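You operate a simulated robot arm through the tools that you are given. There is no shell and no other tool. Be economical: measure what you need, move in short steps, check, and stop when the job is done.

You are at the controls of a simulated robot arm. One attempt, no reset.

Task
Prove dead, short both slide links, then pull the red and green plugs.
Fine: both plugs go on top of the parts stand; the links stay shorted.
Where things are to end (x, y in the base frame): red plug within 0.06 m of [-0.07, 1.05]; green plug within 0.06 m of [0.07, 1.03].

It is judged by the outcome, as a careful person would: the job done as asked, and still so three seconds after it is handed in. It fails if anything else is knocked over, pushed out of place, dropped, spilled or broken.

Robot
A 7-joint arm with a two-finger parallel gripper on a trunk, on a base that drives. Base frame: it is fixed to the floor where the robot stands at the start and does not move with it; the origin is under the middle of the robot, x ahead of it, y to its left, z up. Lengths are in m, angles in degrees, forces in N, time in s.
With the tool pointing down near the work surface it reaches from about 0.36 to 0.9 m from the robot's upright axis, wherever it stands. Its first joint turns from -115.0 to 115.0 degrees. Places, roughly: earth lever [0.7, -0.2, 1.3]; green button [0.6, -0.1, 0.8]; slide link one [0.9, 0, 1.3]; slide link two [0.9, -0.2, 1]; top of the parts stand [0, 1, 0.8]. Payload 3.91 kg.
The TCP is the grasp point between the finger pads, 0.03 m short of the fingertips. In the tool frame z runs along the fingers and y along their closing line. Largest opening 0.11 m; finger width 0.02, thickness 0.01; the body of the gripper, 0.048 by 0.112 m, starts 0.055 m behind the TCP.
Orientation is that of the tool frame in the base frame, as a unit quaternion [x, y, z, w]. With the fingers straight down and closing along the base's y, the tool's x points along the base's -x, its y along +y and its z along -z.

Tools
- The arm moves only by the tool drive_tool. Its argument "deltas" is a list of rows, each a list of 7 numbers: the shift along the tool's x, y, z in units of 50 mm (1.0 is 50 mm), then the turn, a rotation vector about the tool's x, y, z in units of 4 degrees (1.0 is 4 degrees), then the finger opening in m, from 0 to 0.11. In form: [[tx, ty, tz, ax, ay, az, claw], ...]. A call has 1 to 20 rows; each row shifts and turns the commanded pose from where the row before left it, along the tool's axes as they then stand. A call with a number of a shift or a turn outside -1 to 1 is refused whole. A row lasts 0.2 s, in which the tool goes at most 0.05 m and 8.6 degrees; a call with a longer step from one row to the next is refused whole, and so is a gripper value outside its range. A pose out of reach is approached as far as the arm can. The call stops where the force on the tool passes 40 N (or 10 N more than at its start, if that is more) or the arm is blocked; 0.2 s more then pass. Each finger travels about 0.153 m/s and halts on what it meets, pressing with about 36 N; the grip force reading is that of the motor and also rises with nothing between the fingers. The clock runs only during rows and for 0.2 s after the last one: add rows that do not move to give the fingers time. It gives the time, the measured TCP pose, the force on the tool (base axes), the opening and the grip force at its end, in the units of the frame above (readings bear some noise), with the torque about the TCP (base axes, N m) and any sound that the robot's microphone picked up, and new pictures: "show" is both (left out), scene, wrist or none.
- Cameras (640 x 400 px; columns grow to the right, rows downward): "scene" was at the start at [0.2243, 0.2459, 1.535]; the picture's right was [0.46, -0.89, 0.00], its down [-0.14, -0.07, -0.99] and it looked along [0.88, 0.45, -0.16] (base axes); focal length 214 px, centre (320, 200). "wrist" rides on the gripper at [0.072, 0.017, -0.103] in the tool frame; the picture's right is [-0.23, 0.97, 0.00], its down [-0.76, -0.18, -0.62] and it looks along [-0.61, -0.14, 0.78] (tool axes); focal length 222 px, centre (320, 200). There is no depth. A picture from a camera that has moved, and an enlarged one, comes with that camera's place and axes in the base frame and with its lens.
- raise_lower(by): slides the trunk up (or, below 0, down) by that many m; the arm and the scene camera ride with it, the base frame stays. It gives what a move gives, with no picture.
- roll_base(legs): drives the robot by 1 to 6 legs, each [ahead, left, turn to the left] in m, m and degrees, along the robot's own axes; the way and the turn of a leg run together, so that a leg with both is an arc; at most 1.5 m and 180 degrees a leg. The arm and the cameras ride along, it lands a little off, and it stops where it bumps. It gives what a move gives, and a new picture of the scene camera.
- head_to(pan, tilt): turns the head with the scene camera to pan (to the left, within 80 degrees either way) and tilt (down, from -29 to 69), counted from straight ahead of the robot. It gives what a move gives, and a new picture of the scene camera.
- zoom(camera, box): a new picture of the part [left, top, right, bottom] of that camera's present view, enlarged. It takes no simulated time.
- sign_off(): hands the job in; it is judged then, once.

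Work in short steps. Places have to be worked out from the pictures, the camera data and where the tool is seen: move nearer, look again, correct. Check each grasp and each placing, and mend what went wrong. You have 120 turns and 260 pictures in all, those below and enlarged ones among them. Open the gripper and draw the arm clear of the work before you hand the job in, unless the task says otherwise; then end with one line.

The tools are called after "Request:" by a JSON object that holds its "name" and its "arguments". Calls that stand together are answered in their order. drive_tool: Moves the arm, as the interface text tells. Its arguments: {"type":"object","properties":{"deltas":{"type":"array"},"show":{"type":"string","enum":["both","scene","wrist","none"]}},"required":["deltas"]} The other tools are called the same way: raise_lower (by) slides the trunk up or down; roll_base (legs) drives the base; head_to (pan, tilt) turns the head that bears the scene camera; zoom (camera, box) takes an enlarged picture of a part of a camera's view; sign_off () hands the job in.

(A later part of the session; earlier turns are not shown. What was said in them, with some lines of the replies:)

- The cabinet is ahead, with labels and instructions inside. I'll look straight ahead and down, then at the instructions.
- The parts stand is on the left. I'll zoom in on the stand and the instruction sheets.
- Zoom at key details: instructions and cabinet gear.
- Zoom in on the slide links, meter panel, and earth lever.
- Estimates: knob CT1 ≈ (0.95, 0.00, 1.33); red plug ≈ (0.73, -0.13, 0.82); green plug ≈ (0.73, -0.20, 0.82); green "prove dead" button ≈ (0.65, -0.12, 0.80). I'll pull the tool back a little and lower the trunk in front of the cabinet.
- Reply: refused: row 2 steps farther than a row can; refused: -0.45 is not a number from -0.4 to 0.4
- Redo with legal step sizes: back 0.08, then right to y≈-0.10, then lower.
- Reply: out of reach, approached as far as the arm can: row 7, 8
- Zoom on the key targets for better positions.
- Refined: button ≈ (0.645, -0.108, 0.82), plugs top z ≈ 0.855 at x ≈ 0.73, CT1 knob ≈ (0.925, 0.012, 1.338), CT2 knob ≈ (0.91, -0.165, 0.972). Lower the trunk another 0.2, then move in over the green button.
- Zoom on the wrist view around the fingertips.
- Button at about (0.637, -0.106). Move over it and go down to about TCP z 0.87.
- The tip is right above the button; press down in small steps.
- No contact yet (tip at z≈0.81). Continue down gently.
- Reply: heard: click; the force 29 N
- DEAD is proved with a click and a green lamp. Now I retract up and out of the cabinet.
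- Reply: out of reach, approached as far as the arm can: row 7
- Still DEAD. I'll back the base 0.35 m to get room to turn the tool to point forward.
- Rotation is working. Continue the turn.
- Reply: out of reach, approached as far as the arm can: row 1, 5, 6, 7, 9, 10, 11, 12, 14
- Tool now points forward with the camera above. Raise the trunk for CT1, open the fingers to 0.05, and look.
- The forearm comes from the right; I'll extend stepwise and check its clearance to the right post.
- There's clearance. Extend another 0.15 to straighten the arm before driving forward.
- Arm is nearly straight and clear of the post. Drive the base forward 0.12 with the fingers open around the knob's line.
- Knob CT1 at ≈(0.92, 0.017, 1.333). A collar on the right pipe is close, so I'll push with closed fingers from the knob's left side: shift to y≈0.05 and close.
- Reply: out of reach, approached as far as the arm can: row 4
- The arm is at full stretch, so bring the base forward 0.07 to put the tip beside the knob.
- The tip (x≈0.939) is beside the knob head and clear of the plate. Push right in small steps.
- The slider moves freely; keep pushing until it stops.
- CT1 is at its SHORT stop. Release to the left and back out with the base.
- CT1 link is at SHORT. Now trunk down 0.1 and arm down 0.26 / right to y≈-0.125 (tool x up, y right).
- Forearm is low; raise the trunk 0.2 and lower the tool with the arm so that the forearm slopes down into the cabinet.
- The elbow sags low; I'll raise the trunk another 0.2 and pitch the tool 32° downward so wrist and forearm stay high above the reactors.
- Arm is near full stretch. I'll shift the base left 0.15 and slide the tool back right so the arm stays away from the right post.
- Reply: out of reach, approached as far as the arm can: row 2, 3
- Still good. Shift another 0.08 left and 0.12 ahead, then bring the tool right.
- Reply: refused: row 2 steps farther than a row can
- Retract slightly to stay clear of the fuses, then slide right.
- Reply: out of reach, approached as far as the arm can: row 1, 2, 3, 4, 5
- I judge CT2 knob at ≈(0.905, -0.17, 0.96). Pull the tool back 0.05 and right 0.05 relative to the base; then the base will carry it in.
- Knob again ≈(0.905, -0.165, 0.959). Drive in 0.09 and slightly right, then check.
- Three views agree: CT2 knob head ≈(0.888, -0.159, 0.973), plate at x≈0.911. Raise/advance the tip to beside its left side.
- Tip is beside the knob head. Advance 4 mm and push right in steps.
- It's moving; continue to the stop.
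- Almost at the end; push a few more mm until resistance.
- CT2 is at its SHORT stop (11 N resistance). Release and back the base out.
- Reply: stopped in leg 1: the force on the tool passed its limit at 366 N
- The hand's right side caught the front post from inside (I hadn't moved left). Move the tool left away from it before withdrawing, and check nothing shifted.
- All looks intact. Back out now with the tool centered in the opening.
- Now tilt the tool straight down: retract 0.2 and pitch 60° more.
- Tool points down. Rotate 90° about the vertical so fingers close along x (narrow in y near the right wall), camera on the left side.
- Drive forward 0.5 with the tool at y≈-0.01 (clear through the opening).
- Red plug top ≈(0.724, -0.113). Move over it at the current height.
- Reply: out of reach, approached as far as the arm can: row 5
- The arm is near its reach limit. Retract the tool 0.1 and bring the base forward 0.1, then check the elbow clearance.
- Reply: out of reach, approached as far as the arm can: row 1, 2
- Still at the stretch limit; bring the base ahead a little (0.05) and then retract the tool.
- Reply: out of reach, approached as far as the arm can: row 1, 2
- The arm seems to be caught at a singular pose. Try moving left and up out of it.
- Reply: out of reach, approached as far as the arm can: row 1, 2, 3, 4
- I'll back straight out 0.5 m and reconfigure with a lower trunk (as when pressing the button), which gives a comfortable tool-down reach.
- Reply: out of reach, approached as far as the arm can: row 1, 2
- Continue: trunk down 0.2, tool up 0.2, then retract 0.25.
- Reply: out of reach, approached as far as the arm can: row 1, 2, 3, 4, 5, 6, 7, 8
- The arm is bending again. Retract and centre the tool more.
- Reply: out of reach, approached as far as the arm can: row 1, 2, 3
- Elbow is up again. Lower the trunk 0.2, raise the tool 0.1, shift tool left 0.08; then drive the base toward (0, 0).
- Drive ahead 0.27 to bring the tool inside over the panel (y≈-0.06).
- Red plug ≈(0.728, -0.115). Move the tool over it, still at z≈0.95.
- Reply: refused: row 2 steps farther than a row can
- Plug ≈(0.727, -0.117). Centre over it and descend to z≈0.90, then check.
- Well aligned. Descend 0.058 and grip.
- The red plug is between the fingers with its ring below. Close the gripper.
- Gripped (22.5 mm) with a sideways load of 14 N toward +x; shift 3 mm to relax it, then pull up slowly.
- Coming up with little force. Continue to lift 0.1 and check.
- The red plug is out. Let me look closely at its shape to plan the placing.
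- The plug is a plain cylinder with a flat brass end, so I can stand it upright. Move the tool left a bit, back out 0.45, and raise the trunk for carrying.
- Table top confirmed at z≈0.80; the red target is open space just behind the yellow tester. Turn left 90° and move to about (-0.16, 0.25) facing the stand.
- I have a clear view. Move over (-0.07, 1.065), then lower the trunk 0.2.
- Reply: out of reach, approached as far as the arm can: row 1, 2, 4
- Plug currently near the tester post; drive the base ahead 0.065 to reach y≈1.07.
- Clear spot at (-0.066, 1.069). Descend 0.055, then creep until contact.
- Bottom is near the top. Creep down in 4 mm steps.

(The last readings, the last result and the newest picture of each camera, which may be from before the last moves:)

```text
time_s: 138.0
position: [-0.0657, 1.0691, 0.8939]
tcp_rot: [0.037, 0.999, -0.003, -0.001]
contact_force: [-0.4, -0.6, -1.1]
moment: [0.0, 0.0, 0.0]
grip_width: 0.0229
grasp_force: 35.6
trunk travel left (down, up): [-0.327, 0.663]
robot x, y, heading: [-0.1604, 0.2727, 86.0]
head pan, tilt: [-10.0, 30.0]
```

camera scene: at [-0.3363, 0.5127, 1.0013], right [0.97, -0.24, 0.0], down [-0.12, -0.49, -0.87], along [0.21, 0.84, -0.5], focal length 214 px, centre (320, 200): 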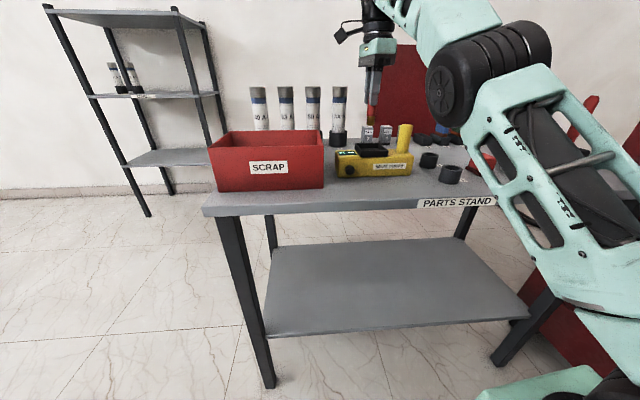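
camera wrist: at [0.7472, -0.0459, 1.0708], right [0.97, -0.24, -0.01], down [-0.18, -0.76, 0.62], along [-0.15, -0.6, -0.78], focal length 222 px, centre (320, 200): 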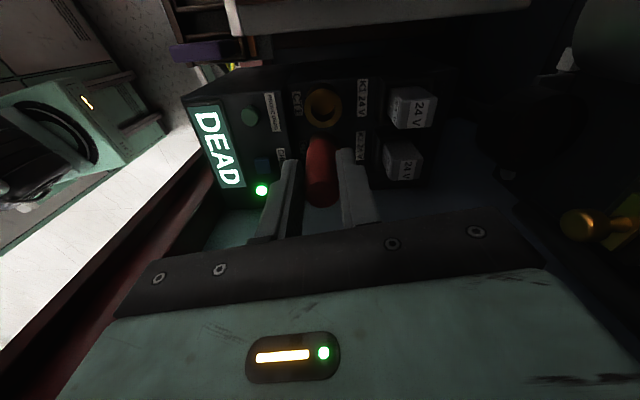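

Request:
{"name": "drive_tool", "arguments": {"deltas": [[0, 0, 0.05, 0, 0, 0, 0], [0, 0, 0.05, 0, 0, 0, 0], [0, 0, 0.05, 0, 0, 0, 0], [0, 0, 0, 0, 0, 0, 0]], "show": "none"}}

Request:
{"name": "zoom", "arguments": {"camera": "wrist", "box": [220, 80, 420, 230]}}

```text
time_s: 139.0
position: [-0.065, 1.0677, 0.8875]
tcp_rot: [0.037, 0.999, -0.003, -0.001]
contact_force: [-0.6, -0.7, -0.5]
moment: [0.0, 0.02, 0.02]
grip_width: 0.0227
grasp_force: 36.0
trunk travel left (down, up): [-0.327, 0.663]
robot x, y, heading: [-0.1606, 0.2787, 86.4]
head pan, tilt: [-10.0, 30.0]
```

```text
2.67 times, centred on (320, 155) of wrist
camera zoom: at [-0.1382, 1.0918, 0.9903], right [0.3, 0.95, -0.01], down [0.75, -0.23, 0.62], along [0.59, -0.19, -0.78], focal length 592 px, centre (320, 320)
```

zoom: 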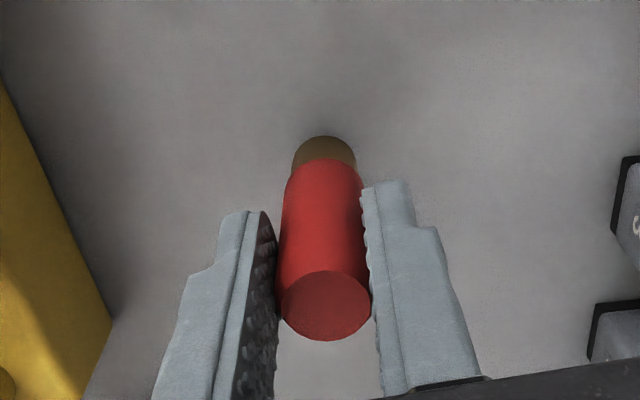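

The bottom is a few mm above the surface; continue with 2.5 mm steps.

Request:
{"name": "drive_tool", "arguments": {"deltas": [[0, 0, 0.05, 0, 0, 0, 0], [0, 0, 0.05, 0, 0, 0, 0], [0, 0, 0.05, 0, 0, 0, 0], [0, 0, 0, 0, 0, 0, 0]], "show": "none"}}

Request:
{"name": "zoom", "arguments": {"camera": "scene", "box": [360, 80, 420, 150]}}

```text
time_s: 140.0
position: [-0.0647, 1.0695, 0.8792]
tcp_rot: [0.038, 0.999, -0.003, -0.001]
contact_force: [-0.1, 0.3, 3.8]
moment: [0.05, 0.0, -0.01]
grip_width: 0.0224
grasp_force: 35.7
trunk travel left (down, up): [-0.327, 0.663]
robot x, y, heading: [-0.1642, 0.2717, 86.2]
head pan, tilt: [-10.0, 30.0]
```

```text
5.71 times, centred on (390, 115) of scene
camera zoom: at [-0.3363, 0.5126, 1.0014], right [0.97, -0.24, 0.0], down [-0.12, -0.49, -0.87], along [0.21, 0.84, -0.5], focal length 1226 px, centre (-80, 686)
```

zoom: 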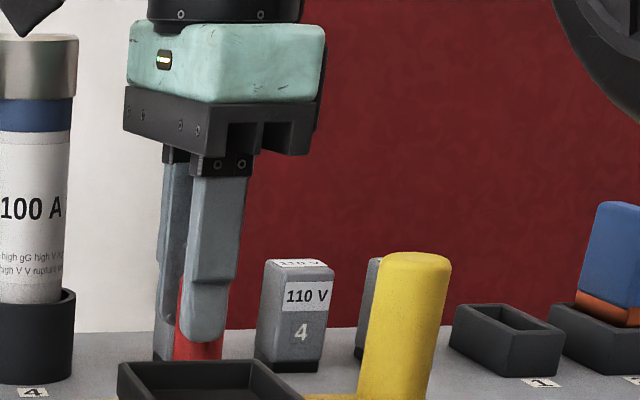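

Contact (3.8 N). Press 1 mm more, then open gently.

Request:
{"name": "drive_tool", "arguments": {"deltas": [[0, 0, 0.02, 0, 0, 0, 0], [0, 0, 0, 0, 0, 0, 0.024], [0, 0, 0, 0, 0, 0, 0.03], [0, 0, 0, 0, 0, 0, 0.045], [0, 0, 0, 0, 0, 0, 0.05]], "show": "wrist"}}

```text
time_s: 141.2
position: [-0.0652, 1.0681, 0.8772]
tcp_rot: [0.037, 0.999, -0.003, -0.001]
contact_force: [-0.6, 0.0, -0.3]
moment: [0.03, 0.0, -0.03]
grip_width: 0.0501
grasp_force: 0.1
trunk travel left (down, up): [-0.327, 0.663]
robot x, y, heading: [-0.1625, 0.2722, 86.1]
head pan, tilt: [-10.0, 30.0]
camera wrist: at [-0.1368, 1.0918, 0.981], right [0.3, 0.95, -0.01], down [0.75, -0.23, 0.62], along [0.59, -0.19, -0.78], focal length 222 px, centre (320, 200)
```

wrist: 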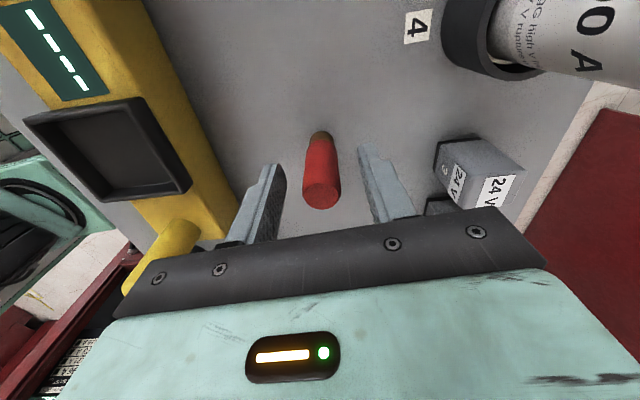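

The red plug stands. Lift straight up 0.12 and confirm.

Request:
{"name": "drive_tool", "arguments": {"deltas": [[0, 0, -0.6, 0, 0, 0, 0.05], [0, 0, -1, 0, 0, 0, 0.05], [0, 0, -0.9, 0, 0, 0, 0.05]], "show": "wrist"}}

Request:
{"name": "raise_lower", "arguments": {"by": 0.2}}

```text
time_s: 142.0
position: [-0.0643, 1.069, 0.9566]
tcp_rot: [0.038, 0.999, -0.004, -0.001]
contact_force: [-0.4, 0.2, 0.1]
moment: [0.02, 0.02, 0.02]
grip_width: 0.0501
grasp_force: 0.0
out of reach, approached as far as the arm can: row 3
trunk travel left (down, up): [-0.327, 0.663]
robot x, y, heading: [-0.163, 0.2689, 85.9]
head pan, tilt: [-10.0, 30.0]
camera wrist: at [-0.1363, 1.0932, 1.0598], right [0.3, 0.95, -0.01], down [0.75, -0.23, 0.62], along [0.59, -0.19, -0.78], focal length 222 px, centre (320, 200)
```

wrist: 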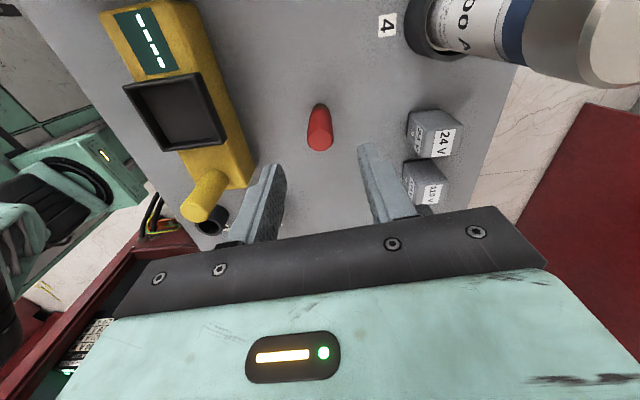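

```text
time_s: 144.2
position: [-0.0651, 1.0698, 1.1566]
tcp_rot: [0.038, 0.999, -0.003, -0.001]
contact_force: [-0.3, -0.6, -0.9]
moment: [-0.02, 0.01, -0.01]
grip_width: 0.05
grasp_force: 0.1
trunk travel left (down, up): [-0.527, 0.463]
robot x, y, heading: [-0.163, 0.2709, 86.3]
head pan, tilt: [-10.0, 30.0]
```

Red plug is standing at about (-0.065, 1.069). Return: back, left, turn right 86°.

Request:
{"name": "drive_tool", "arguments": {"deltas": [[0, -1, 0, 0, 0, 0, 0.05]], "show": "none"}}

Request:
{"name": "roll_base", "arguments": {"legs": [[-0.24, 0.3, 0], [0, 0, -86.5]]}}

Request:
{"name": "head_to", "arguments": {"pan": -25, "tilt": 25}}

```text
time_s: 144.6
position: [-0.0705, 1.0178, 1.1555]
tcp_rot: [0.037, 0.999, -0.004, -0.002]
contact_force: [0.4, 1.3, -0.6]
moment: [-0.06, -0.03, 0.03]
grip_width: 0.05
grasp_force: 0.0
trunk travel left (down, up): [-0.527, 0.463]
robot x, y, heading: [-0.1635, 0.2723, 86.3]
head pan, tilt: [-10.0, 30.0]
```

```text
time_s: 150.6
position: [0.2858, 0.0297, 1.1558]
tcp_rot: [0.702, 0.712, -0.002, -0.003]
contact_force: [0.5, -0.3, 0.0]
moment: [-0.01, -0.02, -0.01]
grip_width: 0.05
grasp_force: 0.1
trunk travel left (down, up): [-0.527, 0.463]
robot x, y, heading: [-0.4638, 0.0515, 1.4]
head pan, tilt: [-10.0, 30.0]
camera scene: at [-0.2396, 0.2465, 1.2013], right [-0.15, -0.99, 0.0], down [-0.49, 0.07, -0.87], along [0.86, -0.13, -0.5], focal length 214 px, centre (320, 200)
```

scene: 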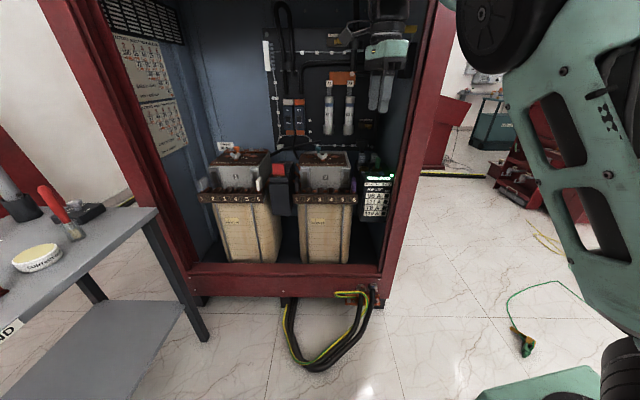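

```text
time_s: 151.4
position: [0.2872, 0.0307, 1.1568]
tcp_rot: [0.701, 0.713, -0.003, -0.004]
contact_force: [-0.1, 0.3, -0.4]
moment: [-0.04, 0.0, -0.01]
grip_width: 0.0499
grasp_force: 0.1
trunk travel left (down, up): [-0.527, 0.463]
robot x, y, heading: [-0.4663, 0.048, 1.6]
head pan, tilt: [-25.0, 25.0]
camera scene: at [-0.2445, 0.2232, 1.2093], right [-0.4, -0.92, 0.0], down [-0.39, 0.17, -0.91], along [0.83, -0.36, -0.42], focal length 214 px, centre (320, 200)
```

scene: 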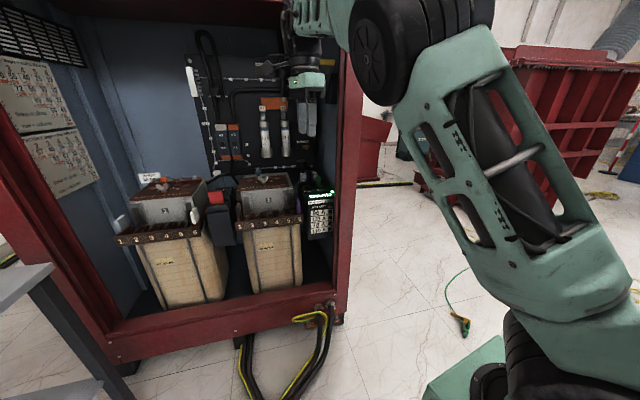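

Lower the trunk 0.2 and drive in: ahead 0.38, right 0.1.

Request:
{"name": "raise_lower", "arguments": {"by": -0.2}}

Request:
{"name": "roll_base", "arguments": {"legs": [[0.38, -0.1, -1.5]]}}

Request:
{"name": "zoom", "arguments": {"camera": "wrist", "box": [0, 0, 640, 400]}}

```text
time_s: 153.5
position: [0.2871, 0.0316, 0.9547]
tcp_rot: [0.701, 0.713, -0.002, -0.003]
contact_force: [0.5, 0.3, 0.2]
moment: [0.01, -0.04, -0.01]
grip_width: 0.0502
grasp_force: 0.1
trunk travel left (down, up): [-0.327, 0.663]
robot x, y, heading: [-0.4662, 0.053, 1.4]
head pan, tilt: [-25.0, 25.0]
```

```text
time_s: 156.0
position: [0.672, -0.0883, 0.9557]
tcp_rot: [0.71, 0.704, -0.002, -0.003]
contact_force: [-0.1, 0.1, 0.0]
moment: [-0.02, -0.02, 0.0]
grip_width: 0.0503
grasp_force: 0.1
trunk travel left (down, up): [-0.327, 0.663]
robot x, y, heading: [-0.0784, -0.0482, 0.1]
head pan, tilt: [-25.0, 25.0]
camera scene: at [0.1462, 0.118, 1.0093], right [-0.42, -0.91, 0.0], down [-0.38, 0.18, -0.91], along [0.82, -0.38, -0.42], focal length 214 px, centre (320, 200)
```

scene: 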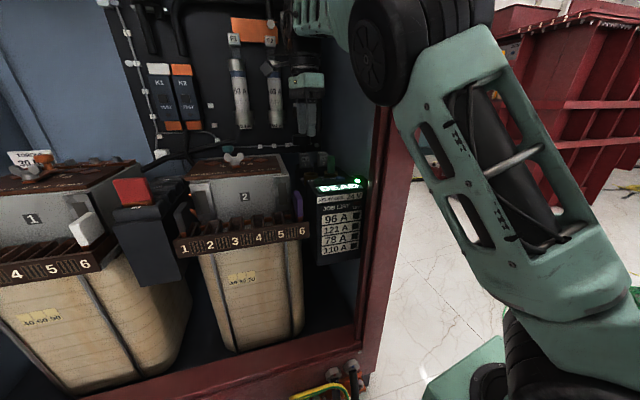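

```text
1.00 times, centred on (320, 200) of wrist (not enlarged: the box is as wide or as high as the picture)
camera zoom: at [0.6892, -0.0164, 1.0587], right [0.97, -0.24, -0.01], down [-0.18, -0.76, 0.62], along [-0.15, -0.6, -0.78], focal length 222 px, centre (320, 200)
```

zoom: 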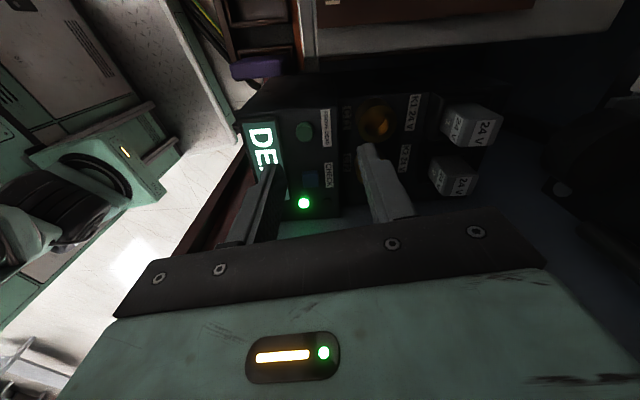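

Move to above the green plug, est. (0.724, -0.173).

Request:
{"name": "drive_tool", "arguments": {"deltas": [[0, 1, 0, 0, 0, 0, 0.05], [-0.9, 0, 0, 0, 0, 0, 0.05], [-0.8, 0, 0, 0, 0, 0, 0.05]], "show": "wrist"}}

Request:
{"name": "zoom", "arguments": {"camera": "wrist", "box": [220, 40, 460, 230]}}

Request:
{"name": "zoom", "arguments": {"camera": "scene", "box": [260, 0, 420, 220]}}

```text
time_s: 156.8
position: [0.7206, -0.1717, 0.9523]
tcp_rot: [0.711, 0.703, -0.002, -0.003]
contact_force: [1.1, 0.7, -0.2]
moment: [-0.01, 0.0, 0.02]
grip_width: 0.05
grasp_force: 0.1
trunk travel left (down, up): [-0.327, 0.663]
robot x, y, heading: [-0.0847, -0.0433, -0.0]
head pan, tilt: [-25.0, 25.0]
camera wrist: at [0.7392, -0.0993, 1.0559], right [0.97, -0.24, -0.01], down [-0.18, -0.76, 0.62], along [-0.15, -0.6, -0.78], focal length 222 px, centre (320, 200)
```

wrist: 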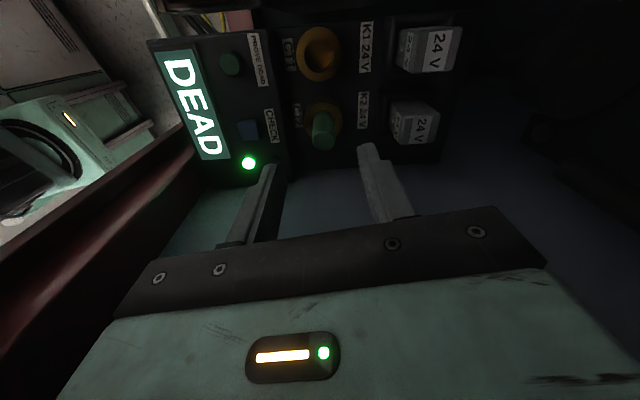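

```text
2.11 times, centred on (340, 135) of wrist
camera zoom: at [0.7392, -0.0993, 1.0559], right [0.97, -0.24, -0.01], down [-0.18, -0.76, 0.62], along [-0.15, -0.6, -0.78], focal length 468 px, centre (278, 337)
```

zoom: 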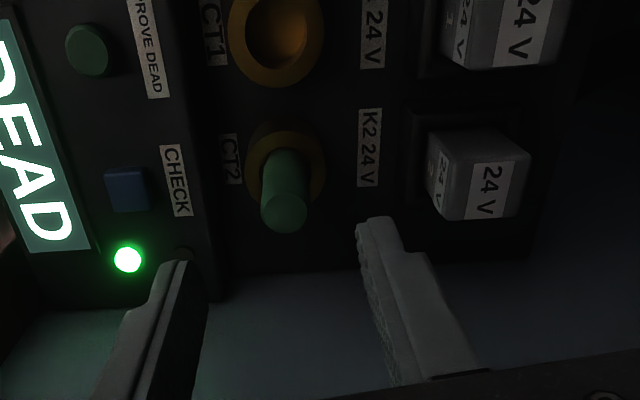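

```text
1.82 times, centred on (340, 110) of scene
camera zoom: at [0.146, 0.1182, 1.0093], right [-0.42, -0.91, 0.0], down [-0.38, 0.18, -0.91], along [0.82, -0.38, -0.42], focal length 390 px, centre (284, 364)
```

zoom: 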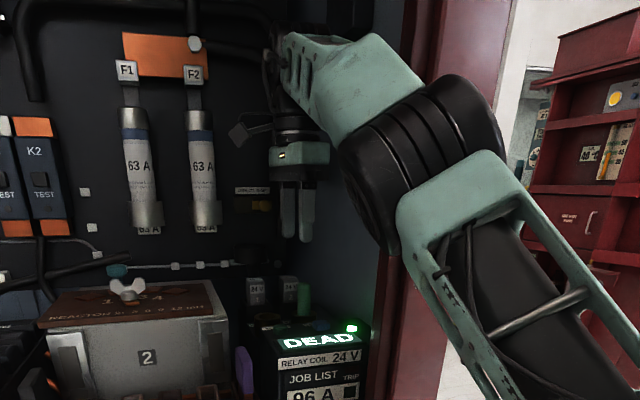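

Green plug ≈(0.722, -0.178). Correct and descend to z≈0.90, then recheck.

Request:
{"name": "drive_tool", "arguments": {"deltas": [[-0.13, 0.03, 0, 0, 0, 0, 0.05], [0, 0, 0.9, 0, 0, 0, 0.05]], "show": "none"}}

Request:
{"name": "zoom", "arguments": {"camera": "wrist", "box": [220, 40, 460, 230]}}

```text
time_s: 157.4
position: [0.723, -0.1824, 0.9111]
tcp_rot: [0.712, 0.702, -0.001, -0.004]
contact_force: [0.7, 0.0, -0.5]
moment: [0.0, -0.01, 0.04]
grip_width: 0.0505
grasp_force: 0.1
trunk travel left (down, up): [-0.327, 0.663]
robot x, y, heading: [-0.0801, -0.0465, 0.2]
head pan, tilt: [-25.0, 25.0]
```

```text
2.11 times, centred on (340, 135) of wrist
camera zoom: at [0.7414, -0.1095, 1.0135], right [0.97, -0.24, -0.01], down [-0.18, -0.76, 0.62], along [-0.15, -0.6, -0.78], focal length 468 px, centre (278, 337)
```

zoom: 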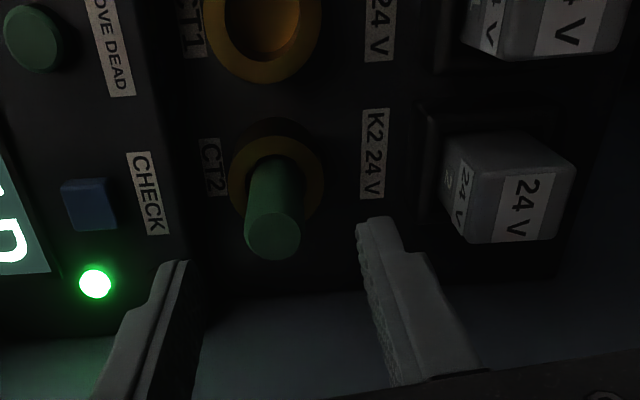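

Aligned within a few mm; shift -4 mm in x and descend to grip height.

Request:
{"name": "drive_tool", "arguments": {"deltas": [[0, -0.08, 0.6, 0, 0, 0, 0.05], [0, 0, 0.58, 0, 0, 0, 0.05], [0, 0, 0, 0, 0, 0, 0.05]], "show": "wrist"}}

```text
time_s: 158.2
position: [0.7189, -0.1798, 0.8519]
tcp_rot: [0.71, 0.704, -0.002, -0.003]
contact_force: [-0.2, -0.7, -0.3]
moment: [0.03, 0.01, 0.0]
grip_width: 0.05
grasp_force: 0.0
trunk travel left (down, up): [-0.327, 0.663]
robot x, y, heading: [-0.0784, -0.0431, 0.0]
head pan, tilt: [-25.0, 25.0]
camera wrist: at [0.7356, -0.1081, 0.9546], right [0.97, -0.24, -0.01], down [-0.18, -0.76, 0.62], along [-0.15, -0.6, -0.78], focal length 222 px, centre (320, 200)
```

wrist: 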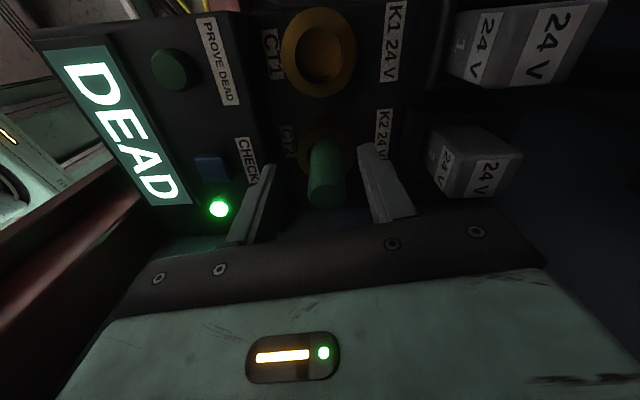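

Shift +3 mm in x and close.

Request:
{"name": "drive_tool", "arguments": {"deltas": [[0, 0.06, 0, 0, 0, 0, 0.05], [0, 0, 0, 0, 0, 0, 0.03], [0, 0, 0, 0, 0, 0, 0.0], [0, 0, 0, 0, 0, 0, 0.0], [0, 0, 0, 0, 0, 0, 0.0]], "show": "none"}}

```text
time_s: 159.4
position: [0.7205, -0.1791, 0.8522]
tcp_rot: [0.711, 0.703, -0.002, -0.003]
contact_force: [-0.5, 0.3, -0.2]
moment: [0.01, 0.0, -0.01]
grip_width: 0.0227
grasp_force: 35.9
trunk travel left (down, up): [-0.327, 0.663]
robot x, y, heading: [-0.0811, -0.0461, -0.2]
head pan, tilt: [-25.0, 25.0]
```

Cleanly gripped at 22.7 mm. Pull up slowly.

Request:
{"name": "drive_tool", "arguments": {"deltas": [[0, 0, -0.15, 0, 0, 0, 0], [0, 0, -0.15, 0, 0, 0, 0], [0, 0, -0.4, 0, 0, 0, 0], [0, 0, -0.8, 0, 0, 0, 0], [0, 0, -0.8, 0, 0, 0, 0], [0.9, 0, 0, 0, 0, 0, 0], [0.9, 0, 0, 0, 0, 0, 0], [0.5, 0, 0, 0, 0, 0, 0]], "show": "wrist"}}

Request:
{"name": "zoom", "arguments": {"camera": "scene", "box": [260, 40, 380, 210]}}

```text
time_s: 161.2
position: [0.7183, -0.0653, 0.966]
tcp_rot: [0.712, 0.702, -0.001, -0.002]
contact_force: [0.0, -1.0, -0.1]
moment: [-0.01, -0.02, -0.03]
grip_width: 0.0227
grasp_force: 36.2
trunk travel left (down, up): [-0.327, 0.663]
robot x, y, heading: [-0.0793, -0.0458, 0.1]
head pan, tilt: [-25.0, 25.0]
camera wrist: at [0.7363, 0.0069, 1.0695], right [0.97, -0.24, 0.0], down [-0.19, -0.76, 0.62], along [-0.15, -0.6, -0.78], focal length 222 px, centre (320, 200)
```

wrist: 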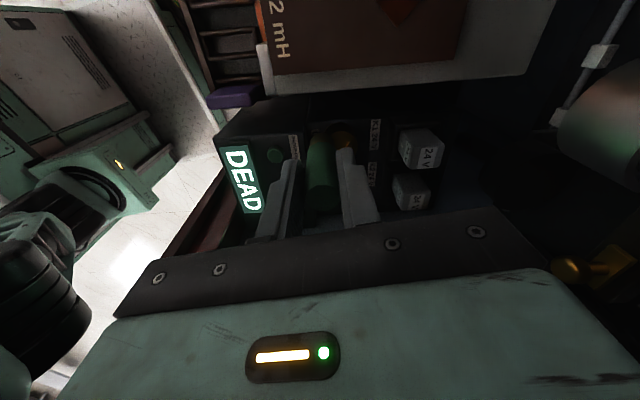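

```text
2.35 times, centred on (320, 125) of scene
camera zoom: at [0.1462, 0.1179, 1.0093], right [-0.42, -0.91, 0.0], down [-0.38, 0.18, -0.91], along [0.82, -0.39, -0.42], focal length 505 px, centre (320, 376)
```

zoom: 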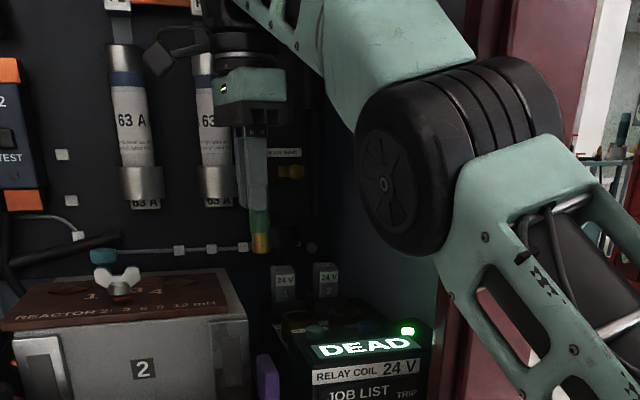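

Green plug is out. Check CT2 quickly, then back out and raise for carrying.

Request:
{"name": "zoom", "arguments": {"camera": "scene", "box": [300, 95, 330, 125]}}

Request:
{"name": "roll_base", "arguments": {"legs": [[-0.4, 0, 0]]}}

Request:
{"name": "raise_lower", "arguments": {"by": 0.2}}

Request:
{"name": "roll_base", "arguments": {"legs": [[0, 0, 90]]}}

```text
13.33 times, centred on (315, 110) of scene
camera zoom: at [0.1462, 0.1179, 1.0093], right [-0.42, -0.91, 0.0], down [-0.38, 0.18, -0.91], along [0.82, -0.39, -0.42], focal length 2860 px, centre (387, 1400)
```

zoom: 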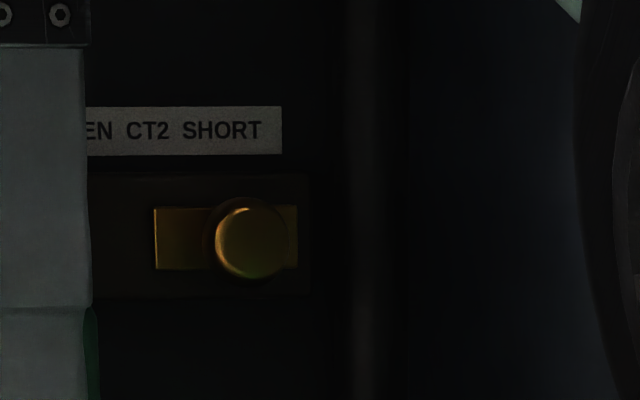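

```text
time_s: 163.8
position: [0.3115, -0.0615, 0.9649]
tcp_rot: [0.711, 0.704, 0.0, -0.002]
contact_force: [0.4, -0.3, 0.1]
moment: [0.0, 0.0, 0.03]
grip_width: 0.0228
grasp_force: 36.0
trunk travel left (down, up): [-0.327, 0.663]
robot x, y, heading: [-0.4856, -0.0422, 0.1]
head pan, tilt: [-25.0, 25.0]
camera scene: at [-0.2614, 0.119, 1.0093], right [-0.42, -0.91, 0.0], down [-0.38, 0.18, -0.91], along [0.82, -0.38, -0.42], focal length 214 px, centre (320, 200)
```

scene: 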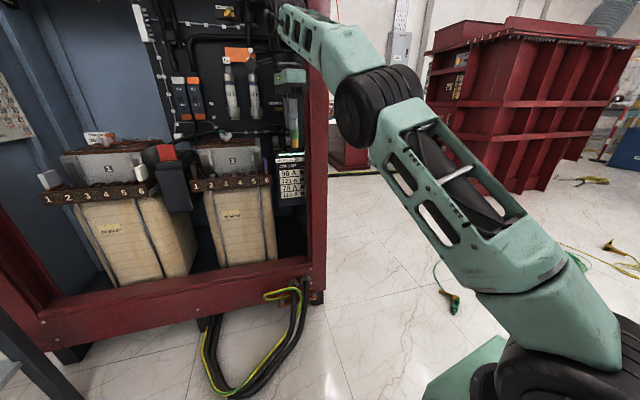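

```text
time_s: 165.9
position: [0.3109, -0.0622, 1.1664]
tcp_rot: [0.71, 0.704, 0.0, -0.003]
contact_force: [0.2, 0.1, -0.1]
moment: [0.0, -0.01, 0.03]
grip_width: 0.0226
grasp_force: 36.2
trunk travel left (down, up): [-0.527, 0.463]
robot x, y, heading: [-0.4864, -0.0471, 0.3]
head pan, tilt: [-25.0, 25.0]
```

```text
time_s: 170.1
position: [-0.466, 0.753, 1.1668]
tcp_rot: [0.007, 1.0, -0.002, -0.001]
contact_force: [0.3, -0.8, -1.0]
moment: [0.0, -0.02, 0.01]
grip_width: 0.0229
grasp_force: 36.2
trunk travel left (down, up): [-0.527, 0.463]
robot x, y, heading: [-0.4863, -0.0482, 89.8]
head pan, tilt: [-25.0, 25.0]
camera scene: at [-0.6519, 0.1791, 1.2093], right [0.9, -0.43, 0.0], down [-0.18, -0.38, -0.91], along [0.39, 0.82, -0.42], focal length 214 px, centre (320, 200)
```

scene: 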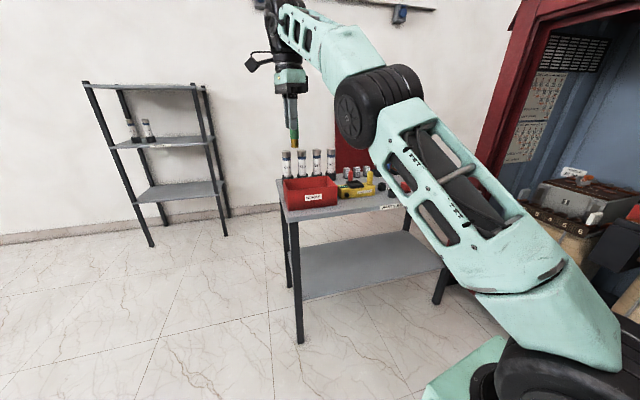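

CT2 confirmed at SHORT. Drive right 0.43 and ahead 0.26 to the stand.

Request:
{"name": "roll_base", "arguments": {"legs": [[0.1, -0.43, 0], [0.16, 0, 0]]}}

Request:
{"name": "head_to", "arguments": {"pan": -10, "tilt": 35}}

Request:
{"name": "zoom", "arguments": {"camera": "wrist", "box": [0, 0, 640, 400]}}

```text
time_s: 173.8
position: [-0.0177, 1.0021, 1.166]
tcp_rot: [0.016, 1.0, -0.004, -0.002]
contact_force: [-0.7, -0.3, -0.5]
moment: [-0.01, 0.0, 0.01]
grip_width: 0.0227
grasp_force: 35.7
trunk travel left (down, up): [-0.527, 0.463]
robot x, y, heading: [-0.0479, 0.2069, 88.7]
head pan, tilt: [-25.0, 25.0]
camera scene: at [-0.213, 0.4324, 1.2093], right [0.9, -0.44, 0.0], down [-0.19, -0.38, -0.91], along [0.4, 0.81, -0.42], focal length 214 px, centre (320, 200)
```

scene: 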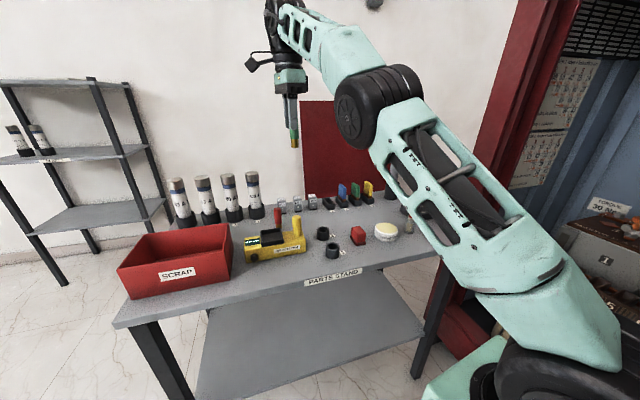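

```text
time_s: 174.6
position: [-0.0172, 1.0037, 1.1654]
tcp_rot: [0.016, 1.0, -0.003, -0.002]
contact_force: [0.7, 0.0, -0.9]
moment: [-0.01, 0.0, 0.03]
grip_width: 0.0228
grasp_force: 36.5
trunk travel left (down, up): [-0.527, 0.463]
robot x, y, heading: [-0.0519, 0.2043, 88.8]
head pan, tilt: [-10.0, 35.0]
camera scene: at [-0.2365, 0.4362, 1.1936], right [0.98, -0.2, 0.0], down [-0.11, -0.56, -0.82], along [0.16, 0.8, -0.57], focal length 214 px, centre (320, 200)
```

scene: 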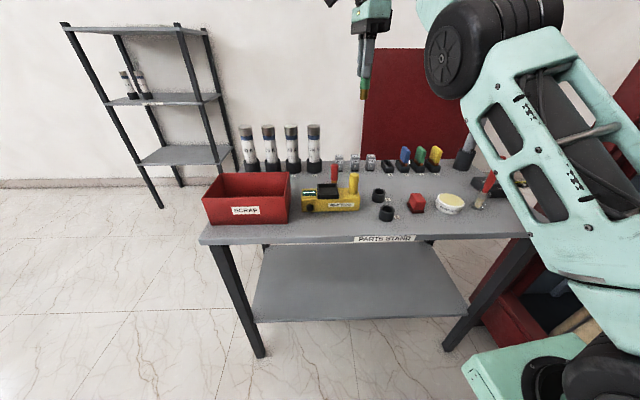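

```text
1.00 times, centred on (320, 200) of wrist (not enlarged: the box is as wide or as high as the picture)
camera zoom: at [-0.0894, 1.023, 1.2692], right [0.26, 0.97, -0.01], down [0.76, -0.2, 0.62], along [0.6, -0.16, -0.78], focal length 222 px, centre (320, 200)
```

zoom: 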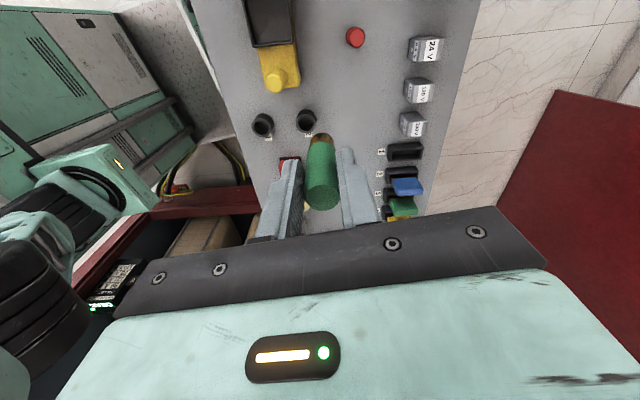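

Red is still standing at (-0.063, 1.068). Move the base ahead 0.035 and right 0.045, then the tool right 0.04 to get over (0.07, 1.04).

Request:
{"name": "roll_base", "arguments": {"legs": [[0.035, -0.047, 0]]}}

Request:
{"name": "drive_tool", "arguments": {"deltas": [[-0.8, 0, 0, 0, 0, 0, 0]], "show": "none"}}

Request:
{"name": "raise_lower", "arguments": {"by": -0.2}}

Request:
{"name": "zoom", "arguments": {"camera": "wrist", "box": [0, 0, 640, 400]}}

```text
time_s: 175.5
position: [0.0307, 1.0372, 1.1661]
tcp_rot: [0.016, 1.0, -0.003, -0.001]
contact_force: [-0.1, -0.6, -0.5]
moment: [0.05, 0.02, 0.0]
grip_width: 0.0228
grasp_force: 36.0
trunk travel left (down, up): [-0.527, 0.463]
robot x, y, heading: [-0.0069, 0.2382, 88.9]
head pan, tilt: [-10.0, 35.0]
camera scene: at [-0.1889, 0.4704, 1.1935], right [0.98, -0.19, 0.0], down [-0.11, -0.56, -0.82], along [0.16, 0.8, -0.57], focal length 214 px, centre (320, 200)
```

scene: 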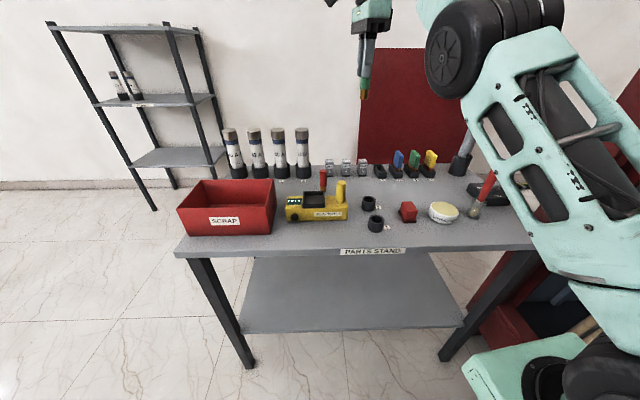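

```text
time_s: 175.9
position: [0.0682, 1.0354, 1.1648]
tcp_rot: [0.016, 1.0, -0.003, -0.001]
contact_force: [0.2, 1.0, -0.7]
moment: [0.01, -0.04, 0.01]
grip_width: 0.0224
grasp_force: 36.5
trunk travel left (down, up): [-0.527, 0.463]
robot x, y, heading: [-0.0022, 0.2387, 89.0]
head pan, tilt: [-10.0, 35.0]
```

```text
time_s: 178.1
position: [0.0694, 1.0355, 0.9648]
tcp_rot: [0.016, 1.0, -0.003, -0.002]
contact_force: [-0.1, 0.4, -1.3]
moment: [0.01, 0.0, -0.02]
grip_width: 0.0225
grasp_force: 35.9
trunk travel left (down, up): [-0.327, 0.663]
robot x, y, heading: [-0.0053, 0.2379, 88.5]
head pan, tilt: [-10.0, 35.0]
```

```text
1.00 times, centred on (320, 200) of wrist (not enlarged: the box is as wide or as high as the picture)
camera zoom: at [-0.0031, 1.0561, 1.0682], right [0.26, 0.97, -0.01], down [0.76, -0.2, 0.62], along [0.6, -0.16, -0.78], focal length 222 px, centre (320, 200)
```

zoom: 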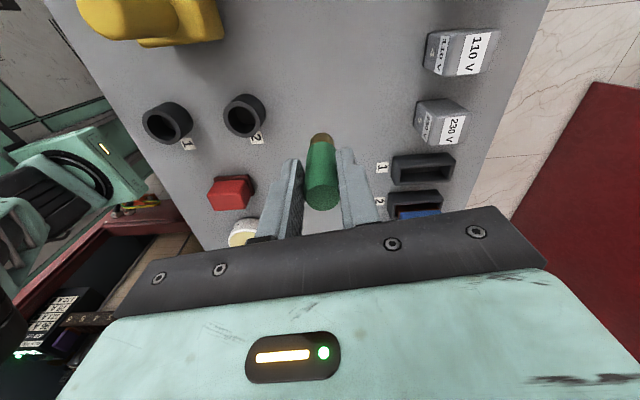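

Clear spot below. Check the arm's clearance from items at right in the scene view, then descend.

Request:
{"name": "zoom", "arguments": {"camera": "scene", "box": [0, 0, 640, 400]}}

Request:
{"name": "drive_tool", "arguments": {"deltas": [[0, 0, 0.7, 0, 0, 0, 0], [0, 0, 0.7, 0, 0, 0, 0], [0, 0, 0.08, 0, 0, 0, 0], [0, 0, 0.08, 0, 0, 0, 0], [0, 0, 0, 0, 0, 0, 0]], "show": "none"}}

```text
1.00 times, centred on (320, 200) of scene (not enlarged: the box is as wide or as high as the picture)
camera zoom: at [-0.189, 0.4704, 0.9936], right [0.98, -0.19, 0.0], down [-0.11, -0.56, -0.82], along [0.16, 0.8, -0.57], focal length 214 px, centre (320, 200)
```

zoom: 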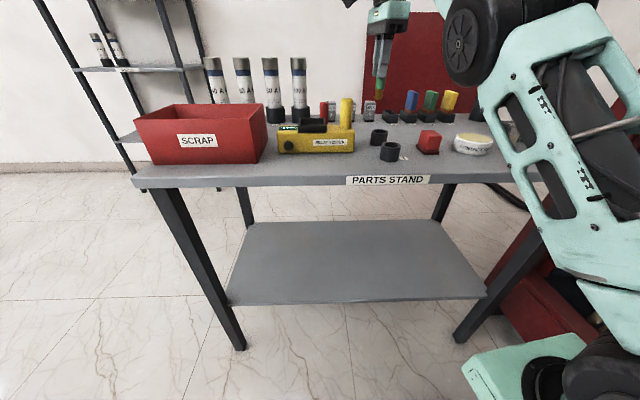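

```text
time_s: 179.3
position: [0.068, 1.0364, 0.8849]
tcp_rot: [0.015, 1.0, -0.003, -0.001]
contact_force: [0.2, 0.4, -0.8]
moment: [0.04, 0.0, 0.02]
grip_width: 0.0224
grasp_force: 35.6
trunk travel left (down, up): [-0.327, 0.663]
robot x, y, heading: [-0.0051, 0.2405, 88.7]
head pan, tilt: [-10.0, 35.0]
```

Creep the last few mm to contact.

Request:
{"name": "drive_tool", "arguments": {"deltas": [[0, 0, 0.05, 0, 0, 0, 0], [0, 0, 0.05, 0, 0, 0, 0], [0, 0, 0, 0, 0, 0, 0]], "show": "none"}}

```text
time_s: 180.1
position: [0.0681, 1.0352, 0.8805]
tcp_rot: [0.016, 1.0, -0.003, -0.001]
contact_force: [-0.2, -0.2, -0.7]
moment: [0.01, 0.02, 0.03]
grip_width: 0.0225
grasp_force: 36.0
trunk travel left (down, up): [-0.327, 0.663]
robot x, y, heading: [-0.0029, 0.2392, 88.7]
head pan, tilt: [-10.0, 35.0]
```

Request:
{"name": "drive_tool", "arguments": {"deltas": [[0, 0, 0.04, 0, 0, 0, 0], [0, 0, 0.04, 0, 0, 0, 0], [0, 0, 0, 0, 0, 0, 0]], "show": "none"}}

Request:
{"name": "zoom", "arguments": {"camera": "wrist", "box": [220, 80, 420, 230]}}

```text
time_s: 180.9
position: [0.0698, 1.0371, 0.8787]
tcp_rot: [0.014, 1.0, -0.003, -0.002]
contact_force: [-0.5, -0.3, 0.2]
moment: [0.0, 0.03, -0.03]
grip_width: 0.0227
grasp_force: 36.1
trunk travel left (down, up): [-0.327, 0.663]
robot x, y, heading: [-0.0025, 0.2375, 89.0]
head pan, tilt: [-10.0, 35.0]
```

```text
2.67 times, centred on (320, 155) of wrist
camera zoom: at [-0.0026, 1.0559, 0.9815], right [0.26, 0.97, -0.01], down [0.76, -0.2, 0.62], along [0.6, -0.16, -0.78], focal length 592 px, centre (320, 320)
```

zoom: 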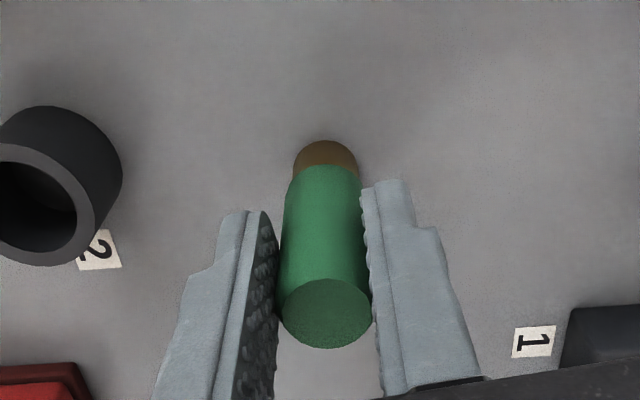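

Nearly touching; keep creeping until there's an upward force.

Request:
{"name": "drive_tool", "arguments": {"deltas": [[0, 0, 0.04, 0, 0, 0, 0], [0, 0, 0.04, 0, 0, 0, 0], [0, 0, 0, 0, 0, 0, 0]], "show": "none"}}

```text
time_s: 181.7
position: [0.0687, 1.0347, 0.8764]
tcp_rot: [0.016, 1.0, -0.001, 0.0]
contact_force: [2.8, 5.4, 23.0]
moment: [0.37, -0.26, -0.01]
grip_width: 0.0228
grasp_force: 35.5
trunk travel left (down, up): [-0.327, 0.663]
robot x, y, heading: [-0.0047, 0.2394, 88.6]
head pan, tilt: [-10.0, 35.0]
```

Firm contact (23 N). Ease up 2 mm to relax, then open gently.

Request:
{"name": "drive_tool", "arguments": {"deltas": [[0, 0, -0.035, 0, 0, 0, 0], [0, 0, 0, 0, 0, 0, 0], [0, 0, 0, 0, 0, 0, 0.024], [0, 0, 0, 0, 0, 0, 0.03], [0, 0, 0, 0, 0, 0, 0.045], [0, 0, 0, 0, 0, 0, 0.05]], "show": "wrist"}}

```text
time_s: 183.1
position: [0.0692, 1.035, 0.875]
tcp_rot: [0.016, 1.0, -0.002, -0.002]
contact_force: [0.1, 0.1, -0.2]
moment: [0.0, 0.02, -0.03]
grip_width: 0.0498
grasp_force: 0.1
trunk travel left (down, up): [-0.327, 0.663]
robot x, y, heading: [-0.007, 0.2392, 88.5]
head pan, tilt: [-10.0, 35.0]
camera wrist: at [-0.0038, 1.0554, 0.9789], right [0.26, 0.97, -0.01], down [0.76, -0.2, 0.62], along [0.6, -0.16, -0.78], focal length 222 px, centre (320, 200)
```

wrist: 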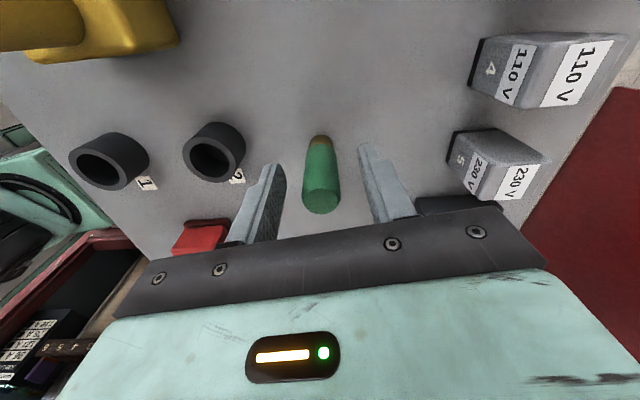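

Standing. Lift straight up, raise the trunk, and drive back.

Request:
{"name": "drive_tool", "arguments": {"deltas": [[0, 0, -0.6, 0, 0, 0, 0.05], [0, 0, -1, 0, 0, 0, 0.05]], "show": "none"}}

Request:
{"name": "raise_lower", "arguments": {"by": 0.25}}

Request:
{"name": "roll_base", "arguments": {"legs": [[-0.35, 0.15, 0]]}}

Request:
{"name": "zoom", "arguments": {"camera": "scene", "box": [160, 120, 480, 280]}}

```text
time_s: 183.7
position: [0.0693, 1.0351, 0.9596]
tcp_rot: [0.015, 1.0, -0.002, -0.002]
contact_force: [0.5, -0.6, -0.9]
moment: [0.01, 0.0, 0.03]
grip_width: 0.0502
grasp_force: 0.1
trunk travel left (down, up): [-0.327, 0.663]
robot x, y, heading: [-0.0043, 0.2433, 88.6]
head pan, tilt: [-10.0, 35.0]
```

```text
time_s: 186.3
position: [0.0706, 1.035, 1.2079]
tcp_rot: [0.015, 1.0, -0.003, -0.002]
contact_force: [-0.9, 0.3, 0.2]
moment: [0.0, 0.0, -0.01]
grip_width: 0.0499
grasp_force: 0.1
trunk travel left (down, up): [-0.577, 0.413]
robot x, y, heading: [-0.0052, 0.2386, 88.9]
head pan, tilt: [-10.0, 35.0]
```

```text
time_s: 188.7
position: [-0.0844, 0.6926, 1.2075]
tcp_rot: [0.017, 1.0, -0.003, -0.002]
contact_force: [0.5, -0.1, 0.6]
moment: [-0.04, 0.0, 0.0]
grip_width: 0.0502
grasp_force: 0.0
trunk travel left (down, up): [-0.577, 0.413]
robot x, y, heading: [-0.158, -0.103, 88.7]
head pan, tilt: [-10.0, 35.0]
camera scene: at [-0.3439, 0.1288, 1.2436], right [0.98, -0.2, 0.0], down [-0.11, -0.56, -0.82], along [0.16, 0.8, -0.57], focal length 214 px, centre (320, 200)
```

scene: 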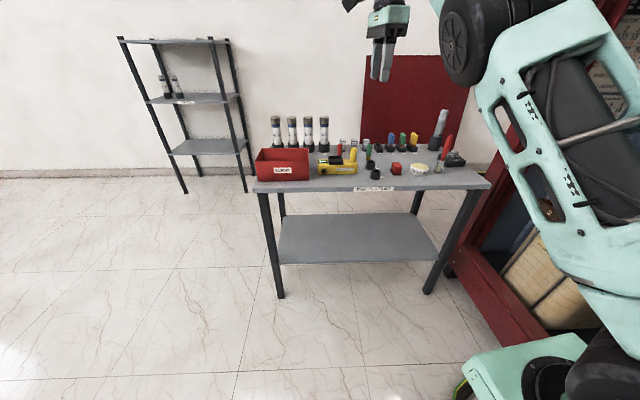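

```text
2.00 times, centred on (320, 200) of scene
camera zoom: at [-0.3439, 0.1288, 1.2436], right [0.98, -0.2, 0.0], down [-0.11, -0.56, -0.82], along [0.16, 0.8, -0.57], focal length 429 px, centre (320, 200)
```

zoom: 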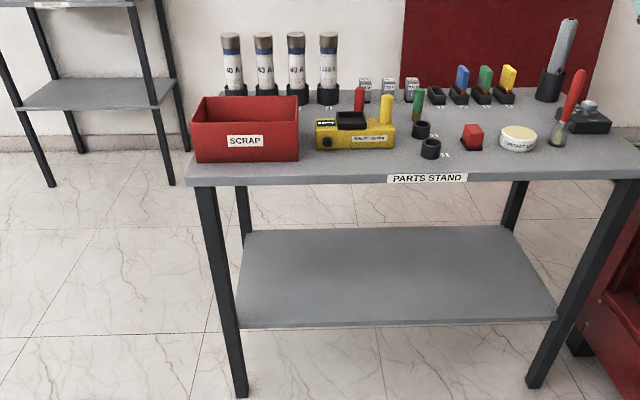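

Both plugs stand on the parts stand and nothing else has moved. One last look at the links.

Request:
{"name": "head_to", "arguments": {"pan": -80, "tilt": 10}}

```text
time_s: 190.1
position: [-0.0838, 0.6934, 1.2085]
tcp_rot: [0.016, 1.0, -0.003, -0.001]
contact_force: [0.4, -0.5, -0.5]
moment: [0.02, 0.03, -0.01]
grip_width: 0.05
grasp_force: 0.1
trunk travel left (down, up): [-0.577, 0.413]
robot x, y, heading: [-0.1564, -0.0975, 88.9]
head pan, tilt: [-80.0, 10.0]
camera scene: at [-0.2693, 0.0565, 1.2837], right [0.15, -0.99, 0.0], down [-0.17, -0.03, -0.98], along [0.97, 0.15, -0.17], focal length 214 px, centre (320, 200)
```

scene: 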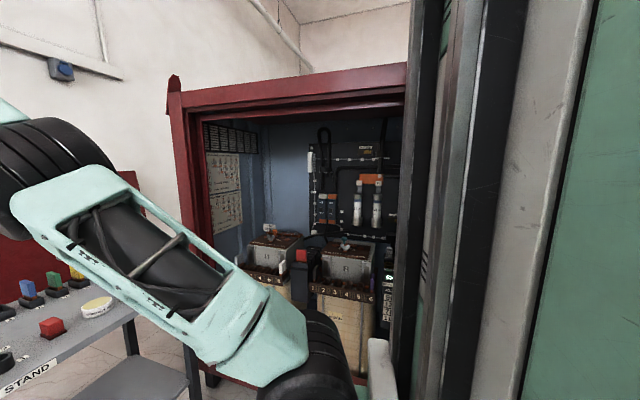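

Request:
{"name": "zoom", "arguments": {"camera": "scene", "box": [345, 138, 395, 168]}}

```text
12.80 times, centred on (370, 153) of scene
camera zoom: at [-0.2693, 0.0565, 1.2837], right [0.15, -0.99, 0.0], down [-0.17, -0.03, -0.98], along [0.97, 0.15, -0.17], focal length 2745 px, centre (-320, 802)
```

zoom: 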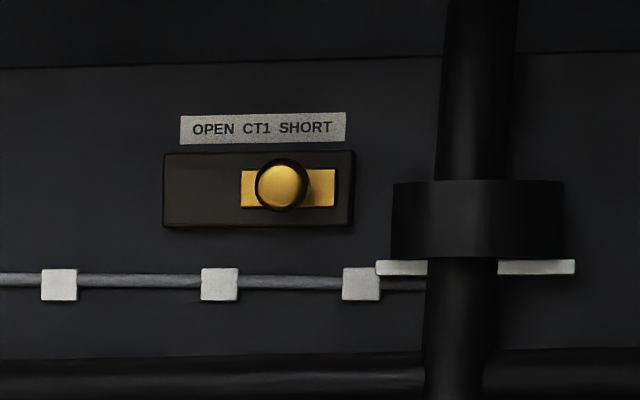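

CT1 is at SHORT, CT2 was confirmed at SHORT, both plugs are placed, and the arm is clear. Handing in.

Request:
{"name": "sign_off", "arguments": {}}

```text
The job is handed in.
```

The job is done and handed in: the panel read DEAD, both slide links (CT1 and CT2) are at SHORT, and both plugs stand upright on the parts stand, red at about (-0.065, 1.069) and green at about (0.069, 1.035). While backing out after CT2, the gripper caught the cabinet's right front post from the inside hard enough to stop the drive (366 N); I saw no damage, and the plugs measured in the same place afterwards.
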